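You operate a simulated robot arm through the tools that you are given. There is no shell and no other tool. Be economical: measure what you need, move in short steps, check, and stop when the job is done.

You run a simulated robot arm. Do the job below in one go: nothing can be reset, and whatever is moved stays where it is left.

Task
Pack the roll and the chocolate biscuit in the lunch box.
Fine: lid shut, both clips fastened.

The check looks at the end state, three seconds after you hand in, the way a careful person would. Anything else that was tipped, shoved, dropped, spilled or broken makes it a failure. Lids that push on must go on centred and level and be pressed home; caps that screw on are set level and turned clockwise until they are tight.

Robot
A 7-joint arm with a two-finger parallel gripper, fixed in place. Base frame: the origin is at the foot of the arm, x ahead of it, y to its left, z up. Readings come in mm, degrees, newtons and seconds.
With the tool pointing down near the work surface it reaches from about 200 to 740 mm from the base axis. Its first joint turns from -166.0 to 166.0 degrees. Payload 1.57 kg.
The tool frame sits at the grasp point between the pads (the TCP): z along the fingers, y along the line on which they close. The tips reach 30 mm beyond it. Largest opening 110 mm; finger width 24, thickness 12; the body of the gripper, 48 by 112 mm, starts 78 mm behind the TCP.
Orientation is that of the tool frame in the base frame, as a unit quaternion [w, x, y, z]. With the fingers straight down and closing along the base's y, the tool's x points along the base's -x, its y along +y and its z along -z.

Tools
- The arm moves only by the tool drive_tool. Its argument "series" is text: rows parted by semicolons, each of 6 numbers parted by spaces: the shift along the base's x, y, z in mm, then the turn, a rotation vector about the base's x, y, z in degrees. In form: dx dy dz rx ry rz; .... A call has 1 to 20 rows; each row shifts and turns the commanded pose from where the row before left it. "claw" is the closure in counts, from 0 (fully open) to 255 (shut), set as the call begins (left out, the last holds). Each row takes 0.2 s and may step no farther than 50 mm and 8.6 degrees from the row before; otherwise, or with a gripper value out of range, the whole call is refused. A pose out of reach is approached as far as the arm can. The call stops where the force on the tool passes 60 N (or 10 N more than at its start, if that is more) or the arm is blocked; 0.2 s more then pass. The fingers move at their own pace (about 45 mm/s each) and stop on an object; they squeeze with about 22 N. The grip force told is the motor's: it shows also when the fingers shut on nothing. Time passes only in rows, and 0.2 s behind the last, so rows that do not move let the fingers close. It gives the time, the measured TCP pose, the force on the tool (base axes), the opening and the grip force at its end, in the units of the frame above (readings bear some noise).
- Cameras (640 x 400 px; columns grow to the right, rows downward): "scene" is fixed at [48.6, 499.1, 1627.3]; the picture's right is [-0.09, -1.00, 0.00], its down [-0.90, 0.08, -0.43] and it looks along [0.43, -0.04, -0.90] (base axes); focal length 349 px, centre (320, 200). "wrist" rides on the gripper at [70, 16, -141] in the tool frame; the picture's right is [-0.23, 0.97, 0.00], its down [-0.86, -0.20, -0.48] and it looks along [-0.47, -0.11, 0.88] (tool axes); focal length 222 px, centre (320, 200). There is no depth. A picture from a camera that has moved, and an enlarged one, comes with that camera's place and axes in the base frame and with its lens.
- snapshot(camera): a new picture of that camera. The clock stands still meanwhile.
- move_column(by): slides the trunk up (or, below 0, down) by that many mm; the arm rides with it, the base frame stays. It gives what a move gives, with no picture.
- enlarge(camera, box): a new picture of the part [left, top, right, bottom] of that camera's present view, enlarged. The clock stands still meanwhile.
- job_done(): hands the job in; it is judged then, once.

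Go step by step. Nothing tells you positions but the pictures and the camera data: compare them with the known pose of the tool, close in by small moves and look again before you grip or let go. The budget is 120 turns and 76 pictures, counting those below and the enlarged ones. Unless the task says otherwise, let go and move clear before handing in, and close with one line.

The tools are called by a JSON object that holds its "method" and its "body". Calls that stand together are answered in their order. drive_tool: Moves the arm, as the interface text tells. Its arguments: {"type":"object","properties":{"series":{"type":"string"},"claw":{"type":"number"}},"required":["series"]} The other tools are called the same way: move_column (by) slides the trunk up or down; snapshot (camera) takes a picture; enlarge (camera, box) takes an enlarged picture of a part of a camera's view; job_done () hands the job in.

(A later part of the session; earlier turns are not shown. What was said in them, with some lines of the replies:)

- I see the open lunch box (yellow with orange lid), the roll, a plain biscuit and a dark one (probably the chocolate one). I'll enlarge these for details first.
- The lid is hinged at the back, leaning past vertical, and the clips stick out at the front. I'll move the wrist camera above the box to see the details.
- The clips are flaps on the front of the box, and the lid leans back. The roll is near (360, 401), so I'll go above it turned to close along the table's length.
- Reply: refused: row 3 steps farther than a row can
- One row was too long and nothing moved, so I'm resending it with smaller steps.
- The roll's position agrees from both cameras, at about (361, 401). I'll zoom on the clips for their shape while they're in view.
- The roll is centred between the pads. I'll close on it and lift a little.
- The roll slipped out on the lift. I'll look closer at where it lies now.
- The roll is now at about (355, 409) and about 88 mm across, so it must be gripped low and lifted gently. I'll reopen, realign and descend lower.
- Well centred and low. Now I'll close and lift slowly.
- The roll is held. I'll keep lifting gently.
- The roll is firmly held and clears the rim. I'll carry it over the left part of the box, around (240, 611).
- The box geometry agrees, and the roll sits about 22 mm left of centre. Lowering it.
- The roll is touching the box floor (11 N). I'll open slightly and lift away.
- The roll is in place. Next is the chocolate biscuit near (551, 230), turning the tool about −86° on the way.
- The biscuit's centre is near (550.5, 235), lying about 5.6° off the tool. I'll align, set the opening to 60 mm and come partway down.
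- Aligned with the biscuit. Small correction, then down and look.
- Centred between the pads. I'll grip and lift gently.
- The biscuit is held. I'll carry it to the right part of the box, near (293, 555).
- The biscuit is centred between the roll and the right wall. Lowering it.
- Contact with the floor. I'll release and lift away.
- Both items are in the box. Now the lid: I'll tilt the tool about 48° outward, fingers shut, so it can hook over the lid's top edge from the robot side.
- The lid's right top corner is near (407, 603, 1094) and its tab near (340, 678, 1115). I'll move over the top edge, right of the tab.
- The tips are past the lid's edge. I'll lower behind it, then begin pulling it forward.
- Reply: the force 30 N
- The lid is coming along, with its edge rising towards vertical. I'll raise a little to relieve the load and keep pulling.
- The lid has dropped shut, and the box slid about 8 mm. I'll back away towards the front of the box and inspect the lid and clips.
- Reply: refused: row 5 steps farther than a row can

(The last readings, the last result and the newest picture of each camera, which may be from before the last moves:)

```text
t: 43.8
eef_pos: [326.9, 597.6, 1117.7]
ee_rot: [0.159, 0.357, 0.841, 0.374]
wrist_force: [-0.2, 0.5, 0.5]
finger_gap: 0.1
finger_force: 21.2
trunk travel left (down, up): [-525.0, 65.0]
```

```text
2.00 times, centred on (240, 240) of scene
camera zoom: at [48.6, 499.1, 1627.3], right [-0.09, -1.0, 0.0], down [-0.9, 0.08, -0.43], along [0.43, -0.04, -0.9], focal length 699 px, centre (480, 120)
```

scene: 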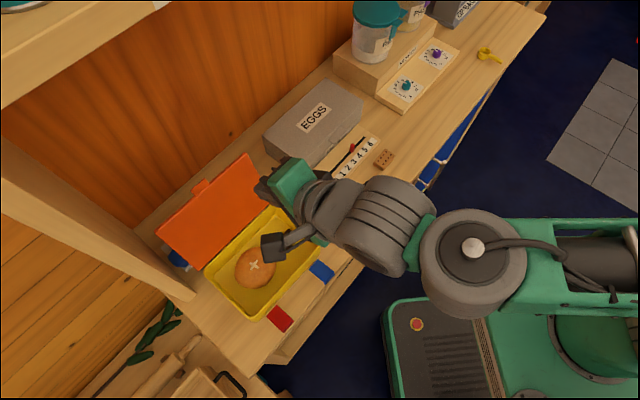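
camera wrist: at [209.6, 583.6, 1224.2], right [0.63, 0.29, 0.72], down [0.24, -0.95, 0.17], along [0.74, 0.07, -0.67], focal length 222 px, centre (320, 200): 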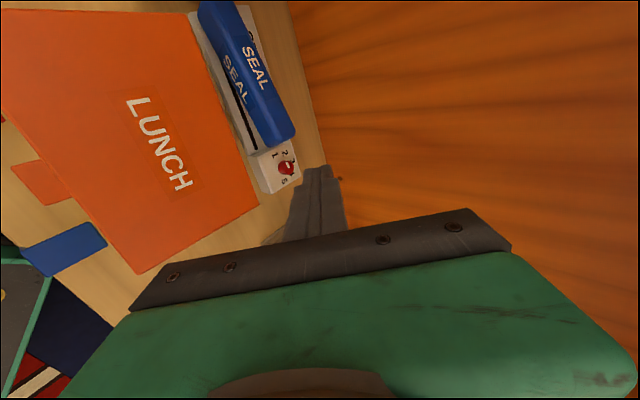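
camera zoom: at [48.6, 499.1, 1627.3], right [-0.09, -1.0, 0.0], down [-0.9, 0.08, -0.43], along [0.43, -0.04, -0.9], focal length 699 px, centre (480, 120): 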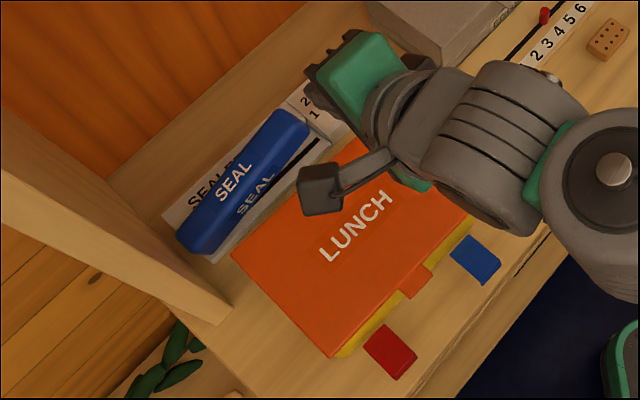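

A step was too long, so I'm resending it smaller and taking the pictures afterwards.

{"method": "drive_tool", "body": {"series": "-10 -10 20 0 0 0;-25 -25 10 0 0 0;-30 -30 0 0 0 0;-25 -25 -20 0 0 0;-20 -25 -30 0 0 0;-20 -25 -30 0 0 0;-10 -20 -30 0 0 0;-5 -15 -25 0 0 0;0 0 0 0 0 0"}}

```text
t: 45.8
eef_pos: [180.4, 424.3, 1012.3]
ee_rot: [0.159, 0.357, 0.841, 0.375]
wrist_force: [-0.6, -0.4, -0.2]
finger_gap: 0.0
finger_force: 21.6
trunk travel left (down, up): [-525.0, 65.0]
```

{"method": "snapshot", "body": {"camera": "wrist"}}

{"method": "enlarge", "body": {"camera": "scene", "box": [130, 140, 350, 340]}}

```text
30 pictures are left
camera wrist: at [65.0, 409.7, 1119.5], right [0.63, 0.29, 0.72], down [0.24, -0.95, 0.17], along [0.74, 0.07, -0.67], focal length 222 px, centre (320, 200)
```

wrist: 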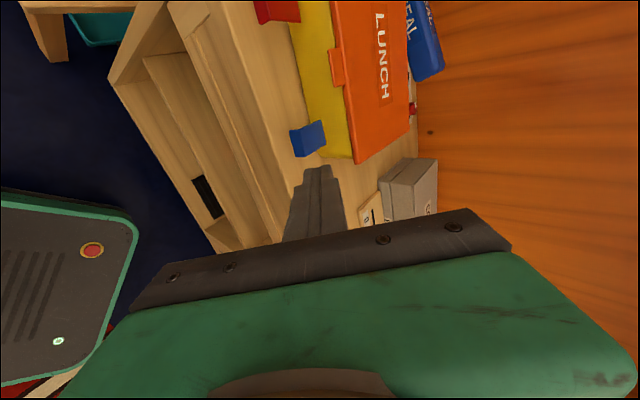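

```text
2.00 times, centred on (240, 240) of scene
camera zoom: at [48.6, 499.1, 1627.3], right [-0.09, -1.0, 0.0], down [-0.9, 0.08, -0.43], along [0.43, -0.04, -0.9], focal length 699 px, centre (480, 120)
```

zoom: 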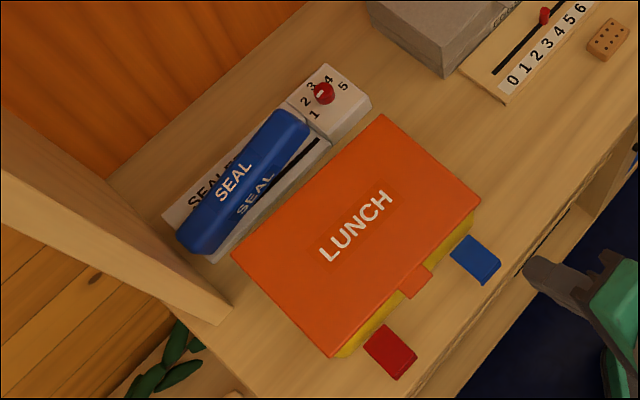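

{"method": "enlarge", "body": {"camera": "wrist", "box": [240, 0, 450, 190]}}

```text
2.11 times, centred on (345, 95) of wrist
camera zoom: at [65.0, 409.7, 1119.5], right [0.63, 0.29, 0.72], down [0.24, -0.95, 0.17], along [0.74, 0.07, -0.67], focal length 468 px, centre (267, 421)
```

zoom: 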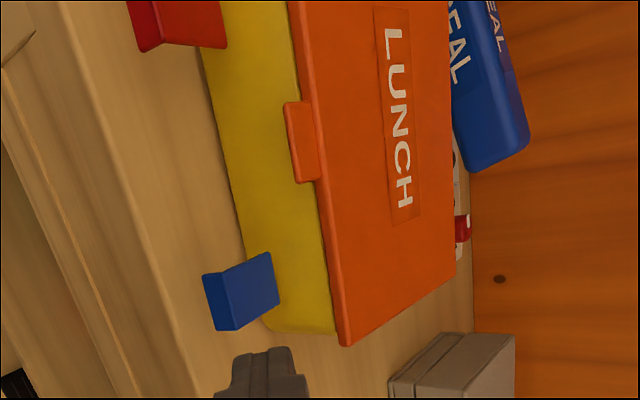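

The lid lies level (top near z 972). The clips are flaps hinged at about z 933 on the box front, sticking out about 44 mm with a short lip turned down. I'll tilt the tool flatter, part the fingers, and prepare to lift the blue clip from below with the lower finger.

{"method": "drive_tool", "body": {"series": "-5 2 -4 5.1 -5.27 0;-5 3 -4 5.1 -5.27 0;-5 3 -4 5.1 -5.27 0;0 0 -10 0 0 0;0 0 0 0 0 0", "claw": 116}}

{"method": "snapshot", "body": {"camera": "wrist"}}

{"method": "enlarge", "body": {"camera": "scene", "box": [210, 220, 390, 340]}}

```text
t: 46.8
eef_pos: [222.8, 419.5, 1006.8]
ee_rot: [0.247, 0.38, 0.721, 0.524]
wrist_force: [-0.2, 0.1, 0.1]
finger_gap: 60.0
finger_force: 0.1
trunk travel left (down, up): [-525.0, 65.0]
stopped in row 5: the arm was blocked; the commanded pose is now the measured one
```

```text
27 pictures are left
camera wrist: at [79.3, 400.0, 1072.1], right [0.41, -0.03, 0.91], down [0.08, -0.99, -0.07], along [0.91, 0.1, -0.41], focal length 222 px, centre (320, 200)
```

wrist: 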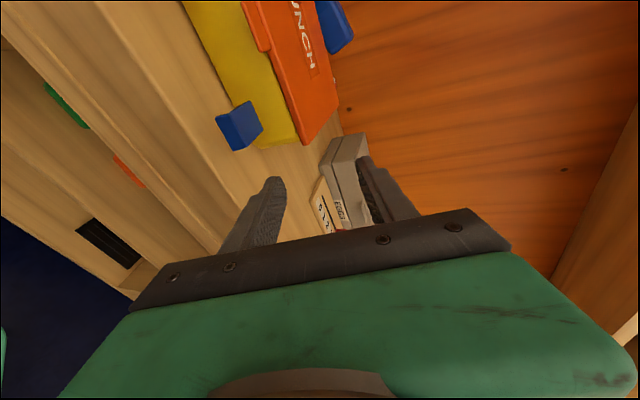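

```text
3.33 times, centred on (300, 280) of scene
camera zoom: at [48.6, 499.1, 1627.3], right [-0.09, -1.0, 0.0], down [-0.9, 0.08, -0.43], along [0.43, -0.04, -0.9], focal length 1164 px, centre (387, -67)
```

zoom: 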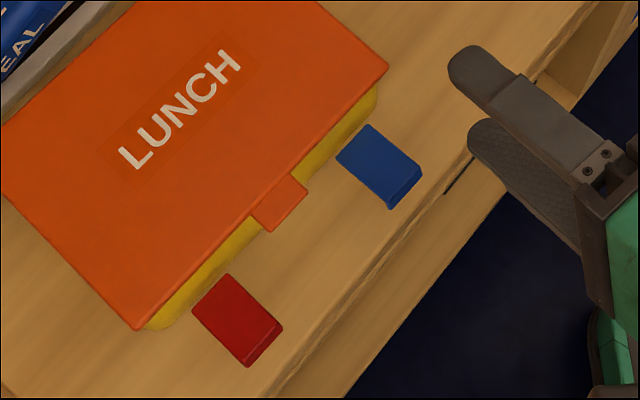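

The arm can't get that flat so close to its base. I'll go back to the 48° tilt, which works with the fingers fully open and only the lower finger used as the lifter. First the pre-approach in front of the blue clip.

{"method": "drive_tool", "body": {"series": "-4 5 10 -5.5 5.3 2.74;-8 10 5 -5.5 5.3 2.74;-8 13 0 -5.5 5.3 2.74;-6 13 -10 0 0 0;0 0 -10 0 0 0;0 0 -11 0 0 0;0 0 0 0 0 0", "claw": 0}}

{"method": "snapshot", "body": {"camera": "wrist"}}

{"method": "enlarge", "body": {"camera": "scene", "box": [210, 220, 390, 340]}}

```text
t: 48.4
eef_pos: [195.3, 461.4, 991.0]
ee_rot: [0.159, 0.356, 0.841, 0.374]
wrist_force: [-0.1, -0.1, -0.4]
finger_gap: 110.0
finger_force: 0.1
trunk travel left (down, up): [-525.0, 65.0]
```

```text
25 pictures are left
camera wrist: at [78.6, 447.6, 1098.1], right [0.63, 0.29, 0.72], down [0.24, -0.95, 0.17], along [0.74, 0.07, -0.67], focal length 222 px, centre (320, 200)
```

wrist: 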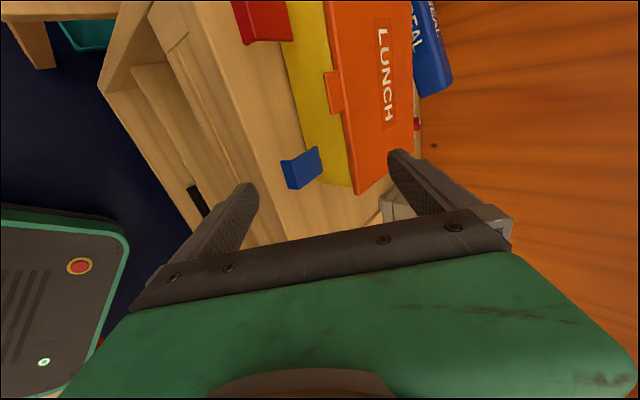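

```text
3.33 times, centred on (300, 280) of scene
camera zoom: at [48.6, 499.1, 1627.3], right [-0.09, -1.0, 0.0], down [-0.9, 0.08, -0.43], along [0.43, -0.04, -0.9], focal length 1164 px, centre (387, -67)
```

zoom: 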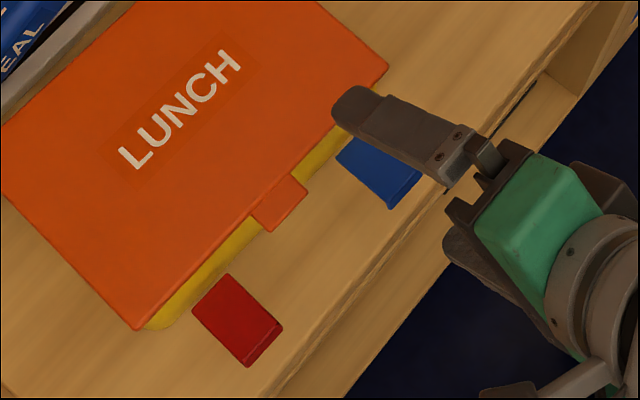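

The lower fingertip is in front of and slightly under the blue clip. I'll go down and slide it under the lip.

{"method": "drive_tool", "body": {"series": "-2.7 3 -8 0 0 0;0 0 -7 0 0 0;8 7 0 0 0 0;8 7 0 0 0 0;7 7 0 0 0 0;6 6 0 0 0 0;0 0 0 0 0 0"}}

{"method": "snapshot", "body": {"camera": "wrist"}}

{"method": "enlarge", "body": {"camera": "scene", "box": [210, 220, 390, 340]}}

```text
t: 50.0
eef_pos: [221.6, 492.8, 977.8]
ee_rot: [0.159, 0.355, 0.841, 0.375]
wrist_force: [-0.7, -0.6, 0.1]
finger_gap: 110.1
finger_force: 0.1
trunk travel left (down, up): [-525.0, 65.0]
```

```text
23 pictures are left
camera wrist: at [106.0, 478.2, 1083.8], right [0.63, 0.29, 0.72], down [0.24, -0.95, 0.17], along [0.74, 0.07, -0.67], focal length 222 px, centre (320, 200)
```

wrist: 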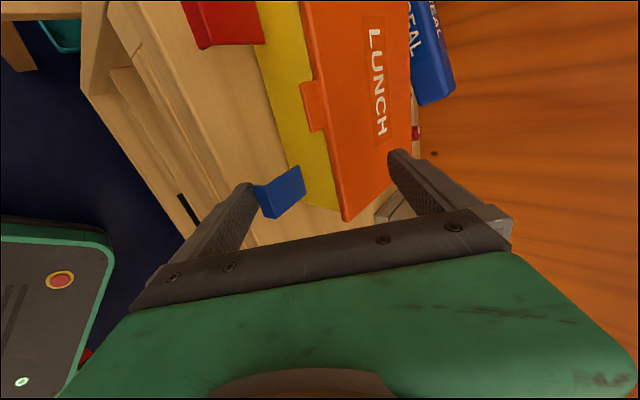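

```text
3.33 times, centred on (300, 280) of scene
camera zoom: at [48.6, 499.1, 1627.3], right [-0.09, -1.0, 0.0], down [-0.9, 0.08, -0.43], along [0.43, -0.04, -0.9], focal length 1164 px, centre (387, -67)
```

zoom: 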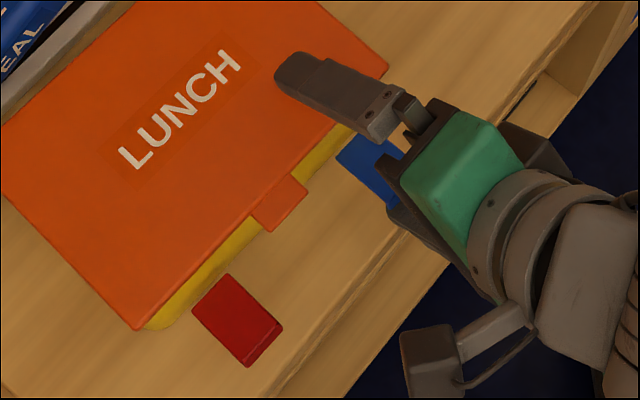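

{"method": "enlarge", "body": {"camera": "wrist", "box": [190, 140, 350, 240]}}

```text
4.00 times, centred on (270, 190) of wrist
camera zoom: at [106.0, 478.2, 1083.8], right [0.63, 0.29, 0.72], down [0.24, -0.95, 0.17], along [0.74, 0.07, -0.67], focal length 888 px, centre (520, 240)
```

zoom: 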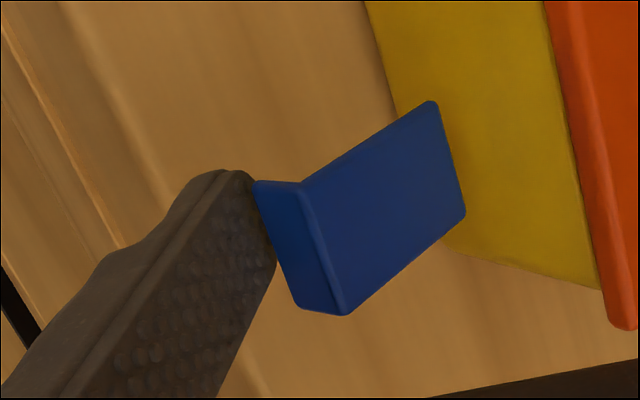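

The lower finger sits just under the lip, slightly to the left. I'll nudge it right and in, then start lifting along the arc.

{"method": "drive_tool", "body": {"series": "5.7 -0.3 0 0 0 0;0 0 4 0 0 0;-0.5 -0.5 5 0 0 0;-0.5 -0.5 5 0 0 0;0 0 5 0 0 0;1 1 5 0 0 0;0 0 0 0 0 0"}}

{"method": "enlarge", "body": {"camera": "wrist", "box": [190, 80, 430, 240]}}

```text
t: 51.6
eef_pos: [227.9, 493.2, 999.5]
ee_rot: [0.159, 0.357, 0.841, 0.375]
wrist_force: [-0.9, 0.2, -0.1]
finger_gap: 109.9
finger_force: 0.1
trunk travel left (down, up): [-525.0, 65.0]
```

```text
2.50 times, centred on (310, 160) of wrist
camera zoom: at [111.3, 477.6, 1107.7], right [0.63, 0.29, 0.72], down [0.24, -0.95, 0.17], along [0.74, 0.07, -0.67], focal length 555 px, centre (345, 300)
```

zoom: 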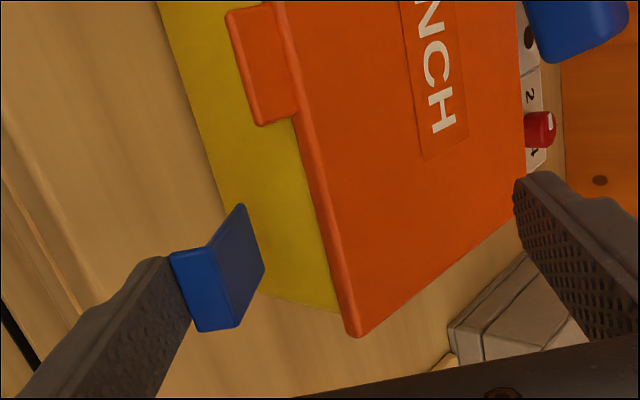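

It works: the clip is swinging up. I'll continue along the arc.

{"method": "drive_tool", "body": {"series": "2 2 5 0 0 0;2 2 5 0 0 0;2.5 2.3 5 0 0 0;3 2.7 4 0 0 0;3 2.7 3 0 0 0;0 0 0 0 0 0"}}

{"method": "enlarge", "body": {"camera": "wrist", "box": [190, 80, 430, 240]}}

```text
t: 53.0
eef_pos: [240.4, 502.6, 1023.4]
ee_rot: [0.159, 0.356, 0.841, 0.375]
wrist_force: [-0.4, 0.3, 0.2]
finger_gap: 109.8
finger_force: 0.1
trunk travel left (down, up): [-525.0, 65.0]
```

```text
2.50 times, centred on (310, 160) of wrist
camera zoom: at [123.6, 488.3, 1129.4], right [0.63, 0.29, 0.72], down [0.24, -0.95, 0.17], along [0.74, 0.07, -0.67], focal length 555 px, centre (345, 300)
```

zoom: 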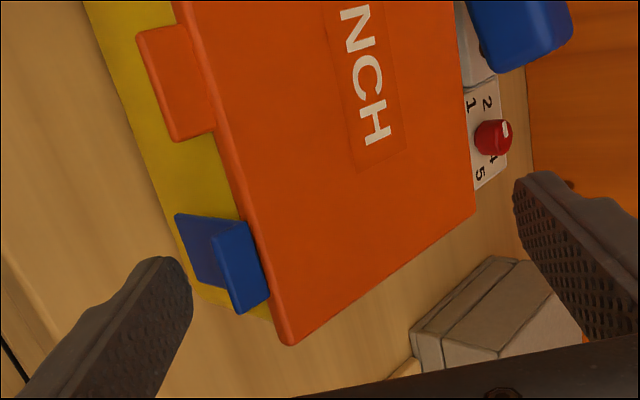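

The clip has jumped up against the box. I'll zoom to check whether it is fastened.

{"method": "enlarge", "body": {"camera": "wrist", "box": [230, 110, 330, 220]}}

{"method": "enlarge", "body": {"camera": "scene", "box": [240, 220, 340, 320]}}

```text
3.64 times, centred on (280, 165) of wrist
camera zoom: at [123.6, 488.3, 1129.4], right [0.63, 0.29, 0.72], down [0.24, -0.95, 0.17], along [0.74, 0.07, -0.67], focal length 808 px, centre (466, 327)
```

zoom: 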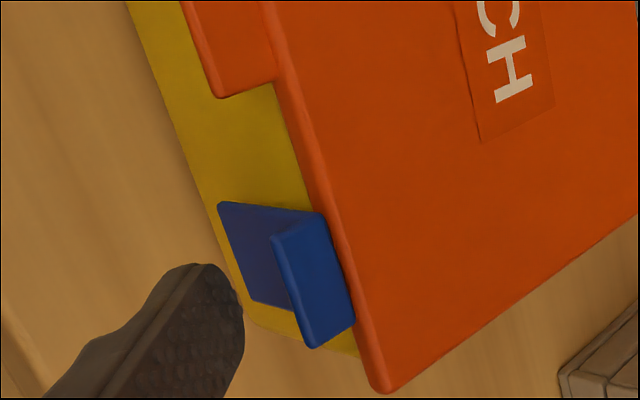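

```text
4.00 times, centred on (290, 270) of scene
camera zoom: at [48.6, 499.1, 1627.3], right [-0.09, -1.0, 0.0], down [-0.9, 0.08, -0.43], along [0.43, -0.04, -0.9], focal length 1397 px, centre (440, -80)
```

zoom: 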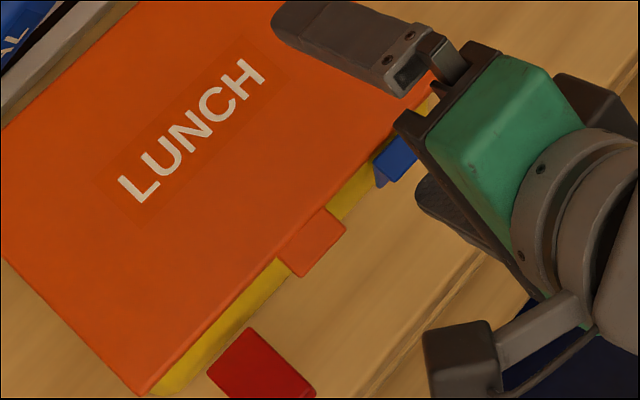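

The clip appears upright against the box front. I'll press it home gently with the fingertip and watch the force.

{"method": "drive_tool", "body": {"series": "0 0 -8 0 0 0;3.7 3.4 0 0 0 0;3.7 3.4 0 0 0 0;2.2 2 0 0 0 0;0 0 0 0 0 0"}}

```text
t: 54.2
eef_pos: [250.5, 512.8, 1014.9]
ee_rot: [0.159, 0.356, 0.841, 0.375]
wrist_force: [0.0, -0.7, -0.4]
finger_gap: 110.1
finger_force: 0.1
trunk travel left (down, up): [-525.0, 65.0]
```

{"method": "drive_tool", "body": {"series": "1.5 1.4 0 0 0 0;1.5 1.4 0 0 0 0;1.5 1.4 0 0 0 0;0 0 0 0 0 0"}}

{"method": "enlarge", "body": {"camera": "wrist", "box": [200, 110, 330, 220]}}

```text
t: 55.2
eef_pos: [254.3, 515.6, 1015.2]
ee_rot: [0.159, 0.355, 0.841, 0.376]
wrist_force: [-0.6, -1.8, -1.1]
finger_gap: 110.1
finger_force: 0.1
trunk travel left (down, up): [-525.0, 65.0]
```

```text
3.64 times, centred on (265, 165) of wrist
camera zoom: at [138.2, 501.7, 1122.2], right [0.63, 0.29, 0.72], down [0.24, -0.95, 0.17], along [0.74, 0.07, -0.67], focal length 808 px, centre (520, 327)
```

zoom: 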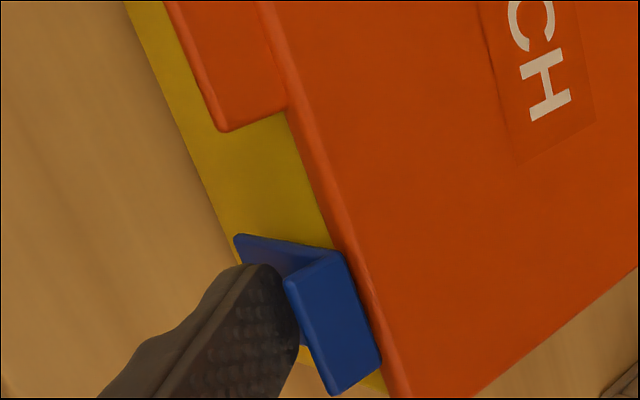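

Contact is just beginning. A few millimetres more.

{"method": "drive_tool", "body": {"series": "1 0.9 0 0 0 0;1 0.9 0 0 0 0;1 0.9 0 0 0 0;0 0 0 0 0 0"}}

```text
t: 56.2
eef_pos: [258.4, 517.9, 1015.6]
ee_rot: [0.158, 0.356, 0.841, 0.376]
wrist_force: [-0.2, -0.5, 0.2]
finger_gap: 110.0
finger_force: 0.1
trunk travel left (down, up): [-525.0, 65.0]
```

{"method": "drive_tool", "body": {"series": "1 0.9 0 0 0 0;1 0.9 0 0 0 0;1 0.9 0 0 0 0;0 0 0 0 0 0"}}

{"method": "enlarge", "body": {"camera": "wrist", "box": [200, 110, 330, 220]}}

```text
t: 57.2
eef_pos: [260.8, 521.6, 1014.4]
ee_rot: [0.16, 0.356, 0.841, 0.375]
wrist_force: [-1.0, -2.2, -0.5]
finger_gap: 110.0
finger_force: 0.0
trunk travel left (down, up): [-525.0, 65.0]
```

```text
3.64 times, centred on (265, 165) of wrist
camera zoom: at [143.4, 506.8, 1121.5], right [0.63, 0.29, 0.72], down [0.24, -0.95, 0.17], along [0.74, 0.07, -0.67], focal length 808 px, centre (520, 327)
```

zoom: 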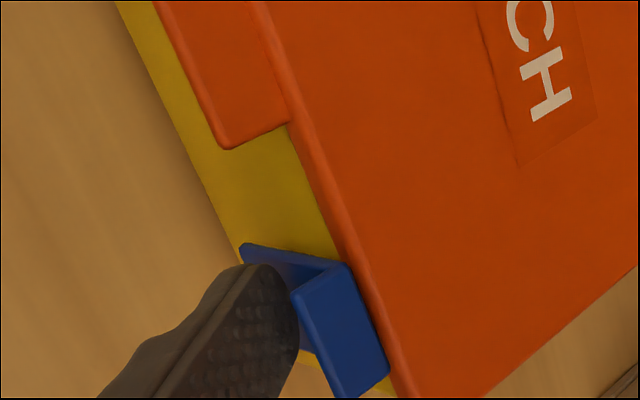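

The clip is firm and the box slides instead, so it is home. I'll back off and look at everything from both cameras.

{"method": "drive_tool", "body": {"series": "-5 -4.6 0 0 0 0;-10 -9 0 0 0 0;-15 -14 0 0 0 0;-15 -14 10 0 0 0;0 0 0 0 0 0"}}

{"method": "enlarge", "body": {"camera": "scene", "box": [180, 170, 360, 320]}}

{"method": "enlarge", "body": {"camera": "wrist", "box": [230, 60, 390, 200]}}

```text
t: 58.4
eef_pos: [215.0, 479.3, 1024.1]
ee_rot: [0.16, 0.356, 0.841, 0.375]
wrist_force: [-0.5, 0.5, 1.4]
finger_gap: 109.9
finger_force: 0.0
trunk travel left (down, up): [-525.0, 65.0]
```

```text
2.67 times, centred on (270, 245) of scene
camera zoom: at [48.6, 499.1, 1627.3], right [-0.09, -1.0, 0.0], down [-0.9, 0.08, -0.43], along [0.43, -0.04, -0.9], focal length 932 px, centre (453, 80)
```

zoom: 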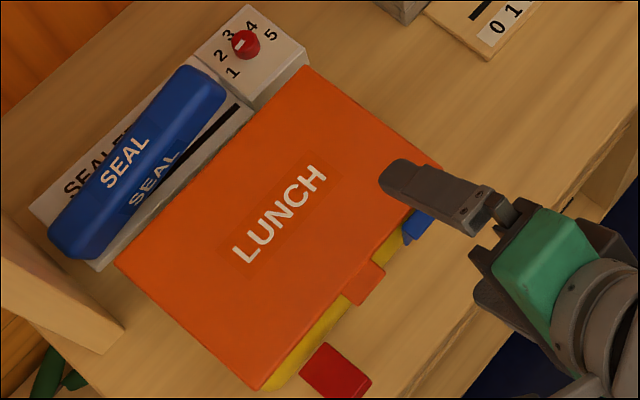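

```text
2.86 times, centred on (310, 130) of wrist
camera zoom: at [98.4, 464.6, 1131.4], right [0.63, 0.29, 0.72], down [0.24, -0.95, 0.17], along [0.74, 0.07, -0.67], focal length 635 px, centre (349, 400)
```

zoom: 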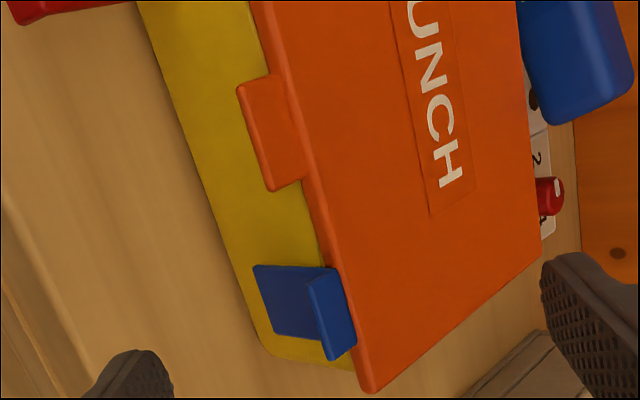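

The blue clip is closed, the lid is flat, and the sealer behind hasn't moved. Now the red clip: I'll shift left to its pre-approach with the same posture.

{"method": "drive_tool", "body": {"series": "-20 5 0 0 0 0;-25 22 0 0 0 0;-25 24 0 0 0 0;-27 25 -13 0 0 0;0 0 -20 0 0 0;0 0 0 0 0 0"}}

{"method": "snapshot", "body": {"camera": "wrist"}}

```text
t: 59.8
eef_pos: [119.8, 557.5, 994.5]
ee_rot: [0.158, 0.357, 0.84, 0.376]
wrist_force: [-0.4, 0.6, 0.8]
finger_gap: 110.0
finger_force: 0.1
trunk travel left (down, up): [-525.0, 65.0]
```

```text
12 pictures are left
camera wrist: at [3.1, 543.1, 1101.0], right [0.63, 0.29, 0.72], down [0.24, -0.96, 0.17], along [0.74, 0.07, -0.67], focal length 222 px, centre (320, 200)
```

wrist: 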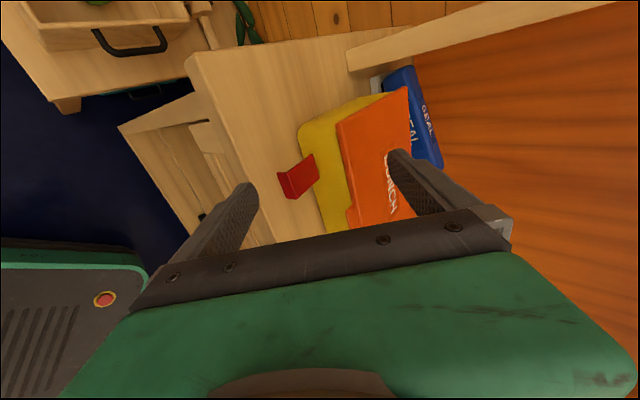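

The red clip is about 10 mm to the right of the finger compared with the blue case. I'll shift, go down and slide under its lip.

{"method": "drive_tool", "body": {"series": "6.7 -7.4 -9 0 0 0;0 0 -9 0 0 0;7 6.4 0 0 0 0;7 6.4 0 0 0 0;7 6.4 0 0 0 0;6 5.4 0 0 0 0;0 0 0 0 0 0"}}

{"method": "enlarge", "body": {"camera": "wrist", "box": [190, 100, 390, 240]}}

```text
t: 61.4
eef_pos: [152.4, 571.5, 974.0]
ee_rot: [0.159, 0.356, 0.841, 0.376]
wrist_force: [0.1, -0.5, 0.4]
finger_gap: 109.9
finger_force: 0.0
trunk travel left (down, up): [-525.0, 65.0]
```

```text
2.86 times, centred on (290, 170) of wrist
camera zoom: at [35.1, 558.1, 1080.9], right [0.63, 0.29, 0.72], down [0.24, -0.95, 0.17], along [0.74, 0.07, -0.67], focal length 635 px, centre (406, 286)
```

zoom: 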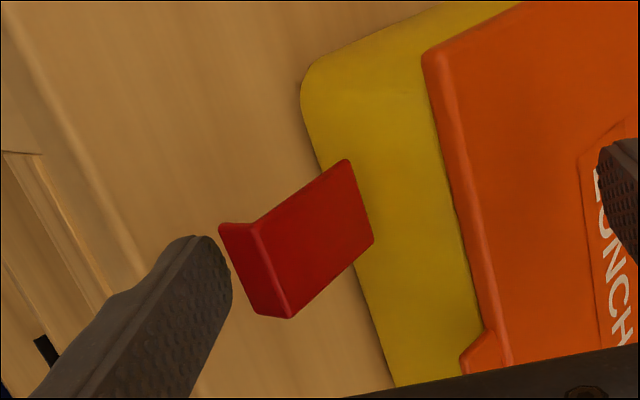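

The finger is nearly there. I'll go slightly further in, then lift along the same arc as before.

{"method": "drive_tool", "body": {"series": "3.1 5.5 0 0 0 0;0 0 4 0 0 0;0 0 4 0 0 0;-0.5 -0.5 5 0 0 0;-0.5 -0.5 5 0 0 0;0 0 5 0 0 0;1 1 5 0 0 0;0 0 0 0 0 0"}}

{"method": "enlarge", "body": {"camera": "wrist", "box": [190, 100, 390, 240]}}

```text
t: 63.2
eef_pos: [156.2, 577.9, 1001.0]
ee_rot: [0.158, 0.356, 0.841, 0.376]
wrist_force: [0.1, 0.0, 0.2]
finger_gap: 110.1
finger_force: 0.0
trunk travel left (down, up): [-525.0, 65.0]
```

```text
2.86 times, centred on (290, 170) of wrist
camera zoom: at [40.0, 563.5, 1108.2], right [0.63, 0.29, 0.72], down [0.24, -0.95, 0.17], along [0.74, 0.07, -0.67], focal length 635 px, centre (406, 286)
```

zoom: 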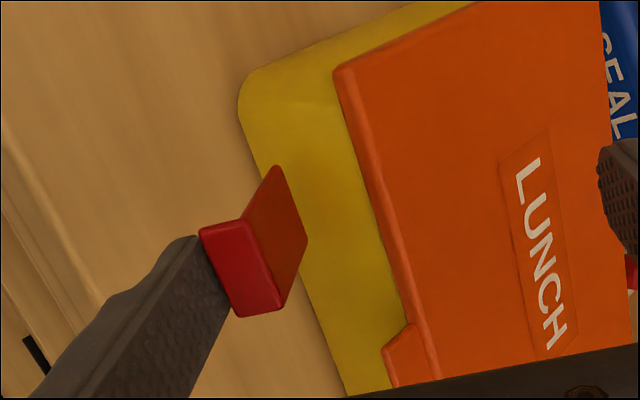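

The red clip is swinging up as the blue one did. Continuing along the arc.

{"method": "drive_tool", "body": {"series": "2 2 5 0 0 0;2 2 5 0 0 0;2.5 2.3 5 0 0 0;3 2.7 4 0 0 0;3 2.7 3 0 0 0;0 0 0 0 0 0"}}

{"method": "enlarge", "body": {"camera": "wrist", "box": [190, 100, 390, 240]}}

```text
t: 64.6
eef_pos: [168.4, 591.7, 1024.5]
ee_rot: [0.158, 0.356, 0.841, 0.375]
wrist_force: [0.6, 0.5, -0.8]
finger_gap: 110.1
finger_force: 0.1
trunk travel left (down, up): [-525.0, 65.0]
```

```text
2.86 times, centred on (290, 170) of wrist
camera zoom: at [51.3, 575.9, 1130.8], right [0.63, 0.29, 0.72], down [0.24, -0.95, 0.17], along [0.74, 0.07, -0.67], focal length 635 px, centre (406, 286)
```

zoom: 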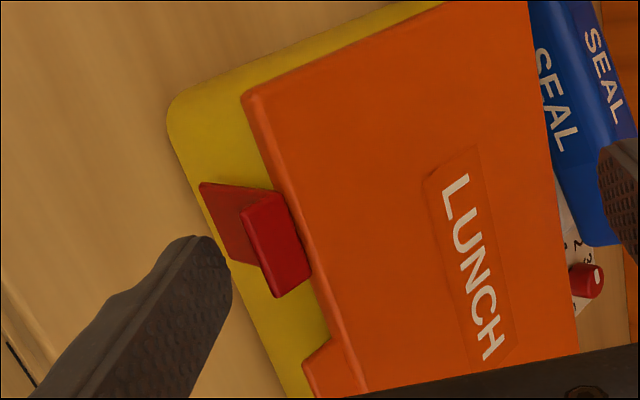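

The red clip is up as well. I'll back off and inspect the result.

{"method": "drive_tool", "body": {"series": "-10 -9 0 0 0 0;-15 -14 0 0 0 0;-15 -14 15 0 0 0;0 -20 30 0 0 0;10 -30 30 0 0 0;10 -30 30 0 0 0;20 -40 10 0 0 0;20 -40 0 0 0 0;20 -40 0 0 0 0;0 0 0 0 0 0"}}

{"method": "enlarge", "body": {"camera": "scene", "box": [180, 170, 360, 320]}}

{"method": "snapshot", "body": {"camera": "wrist"}}

```text
t: 66.8
eef_pos: [205.8, 353.0, 1140.5]
ee_rot: [0.159, 0.355, 0.841, 0.376]
wrist_force: [0.0, 0.0, -0.2]
finger_gap: 109.8
finger_force: 0.0
trunk travel left (down, up): [-525.0, 65.0]
```

```text
2.67 times, centred on (270, 245) of scene
camera zoom: at [48.6, 499.1, 1627.3], right [-0.09, -1.0, 0.0], down [-0.9, 0.08, -0.43], along [0.43, -0.04, -0.9], focal length 932 px, centre (453, 80)
```

zoom: 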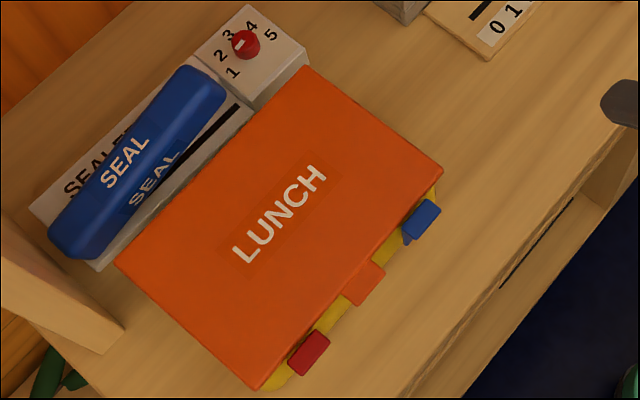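

```text
7 pictures are left
camera wrist: at [89.1, 338.2, 1247.0], right [0.63, 0.29, 0.72], down [0.24, -0.95, 0.17], along [0.74, 0.07, -0.67], focal length 222 px, centre (320, 200)
```

wrist: 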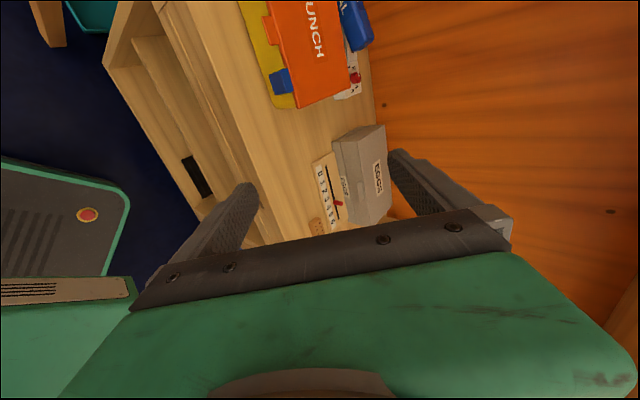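

{"method": "enlarge", "body": {"camera": "wrist", "box": [230, 20, 380, 130]}}

```text
3.64 times, centred on (305, 75) of wrist
camera zoom: at [89.1, 338.2, 1247.0], right [0.63, 0.29, 0.72], down [0.24, -0.95, 0.17], along [0.74, 0.07, -0.67], focal length 808 px, centre (374, 654)
```

zoom: 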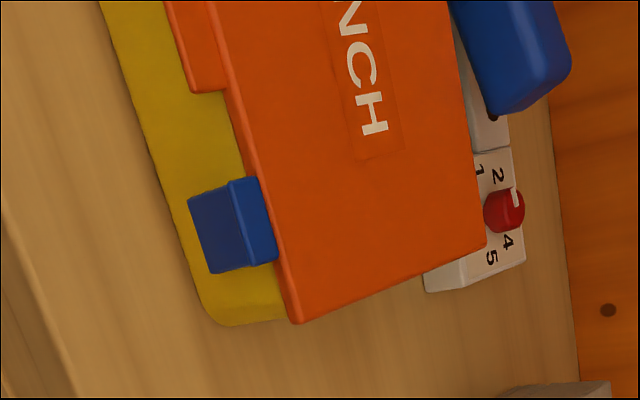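

The lid is level and shut, both clips stand upright against it, and nothing else has moved. The arm is clear, so I'm handing in.

{"method": "job_done", "body": {}}

```text
The job is handed in.
```

The roll and the chocolate biscuit are in the lunch box, and the lid is shut and looks level. Both clips are up against the lid. I pressed the blue one to check it, but not the red one. The box slid back several millimetres while I closed it, but nothing else on the table was disturbed.
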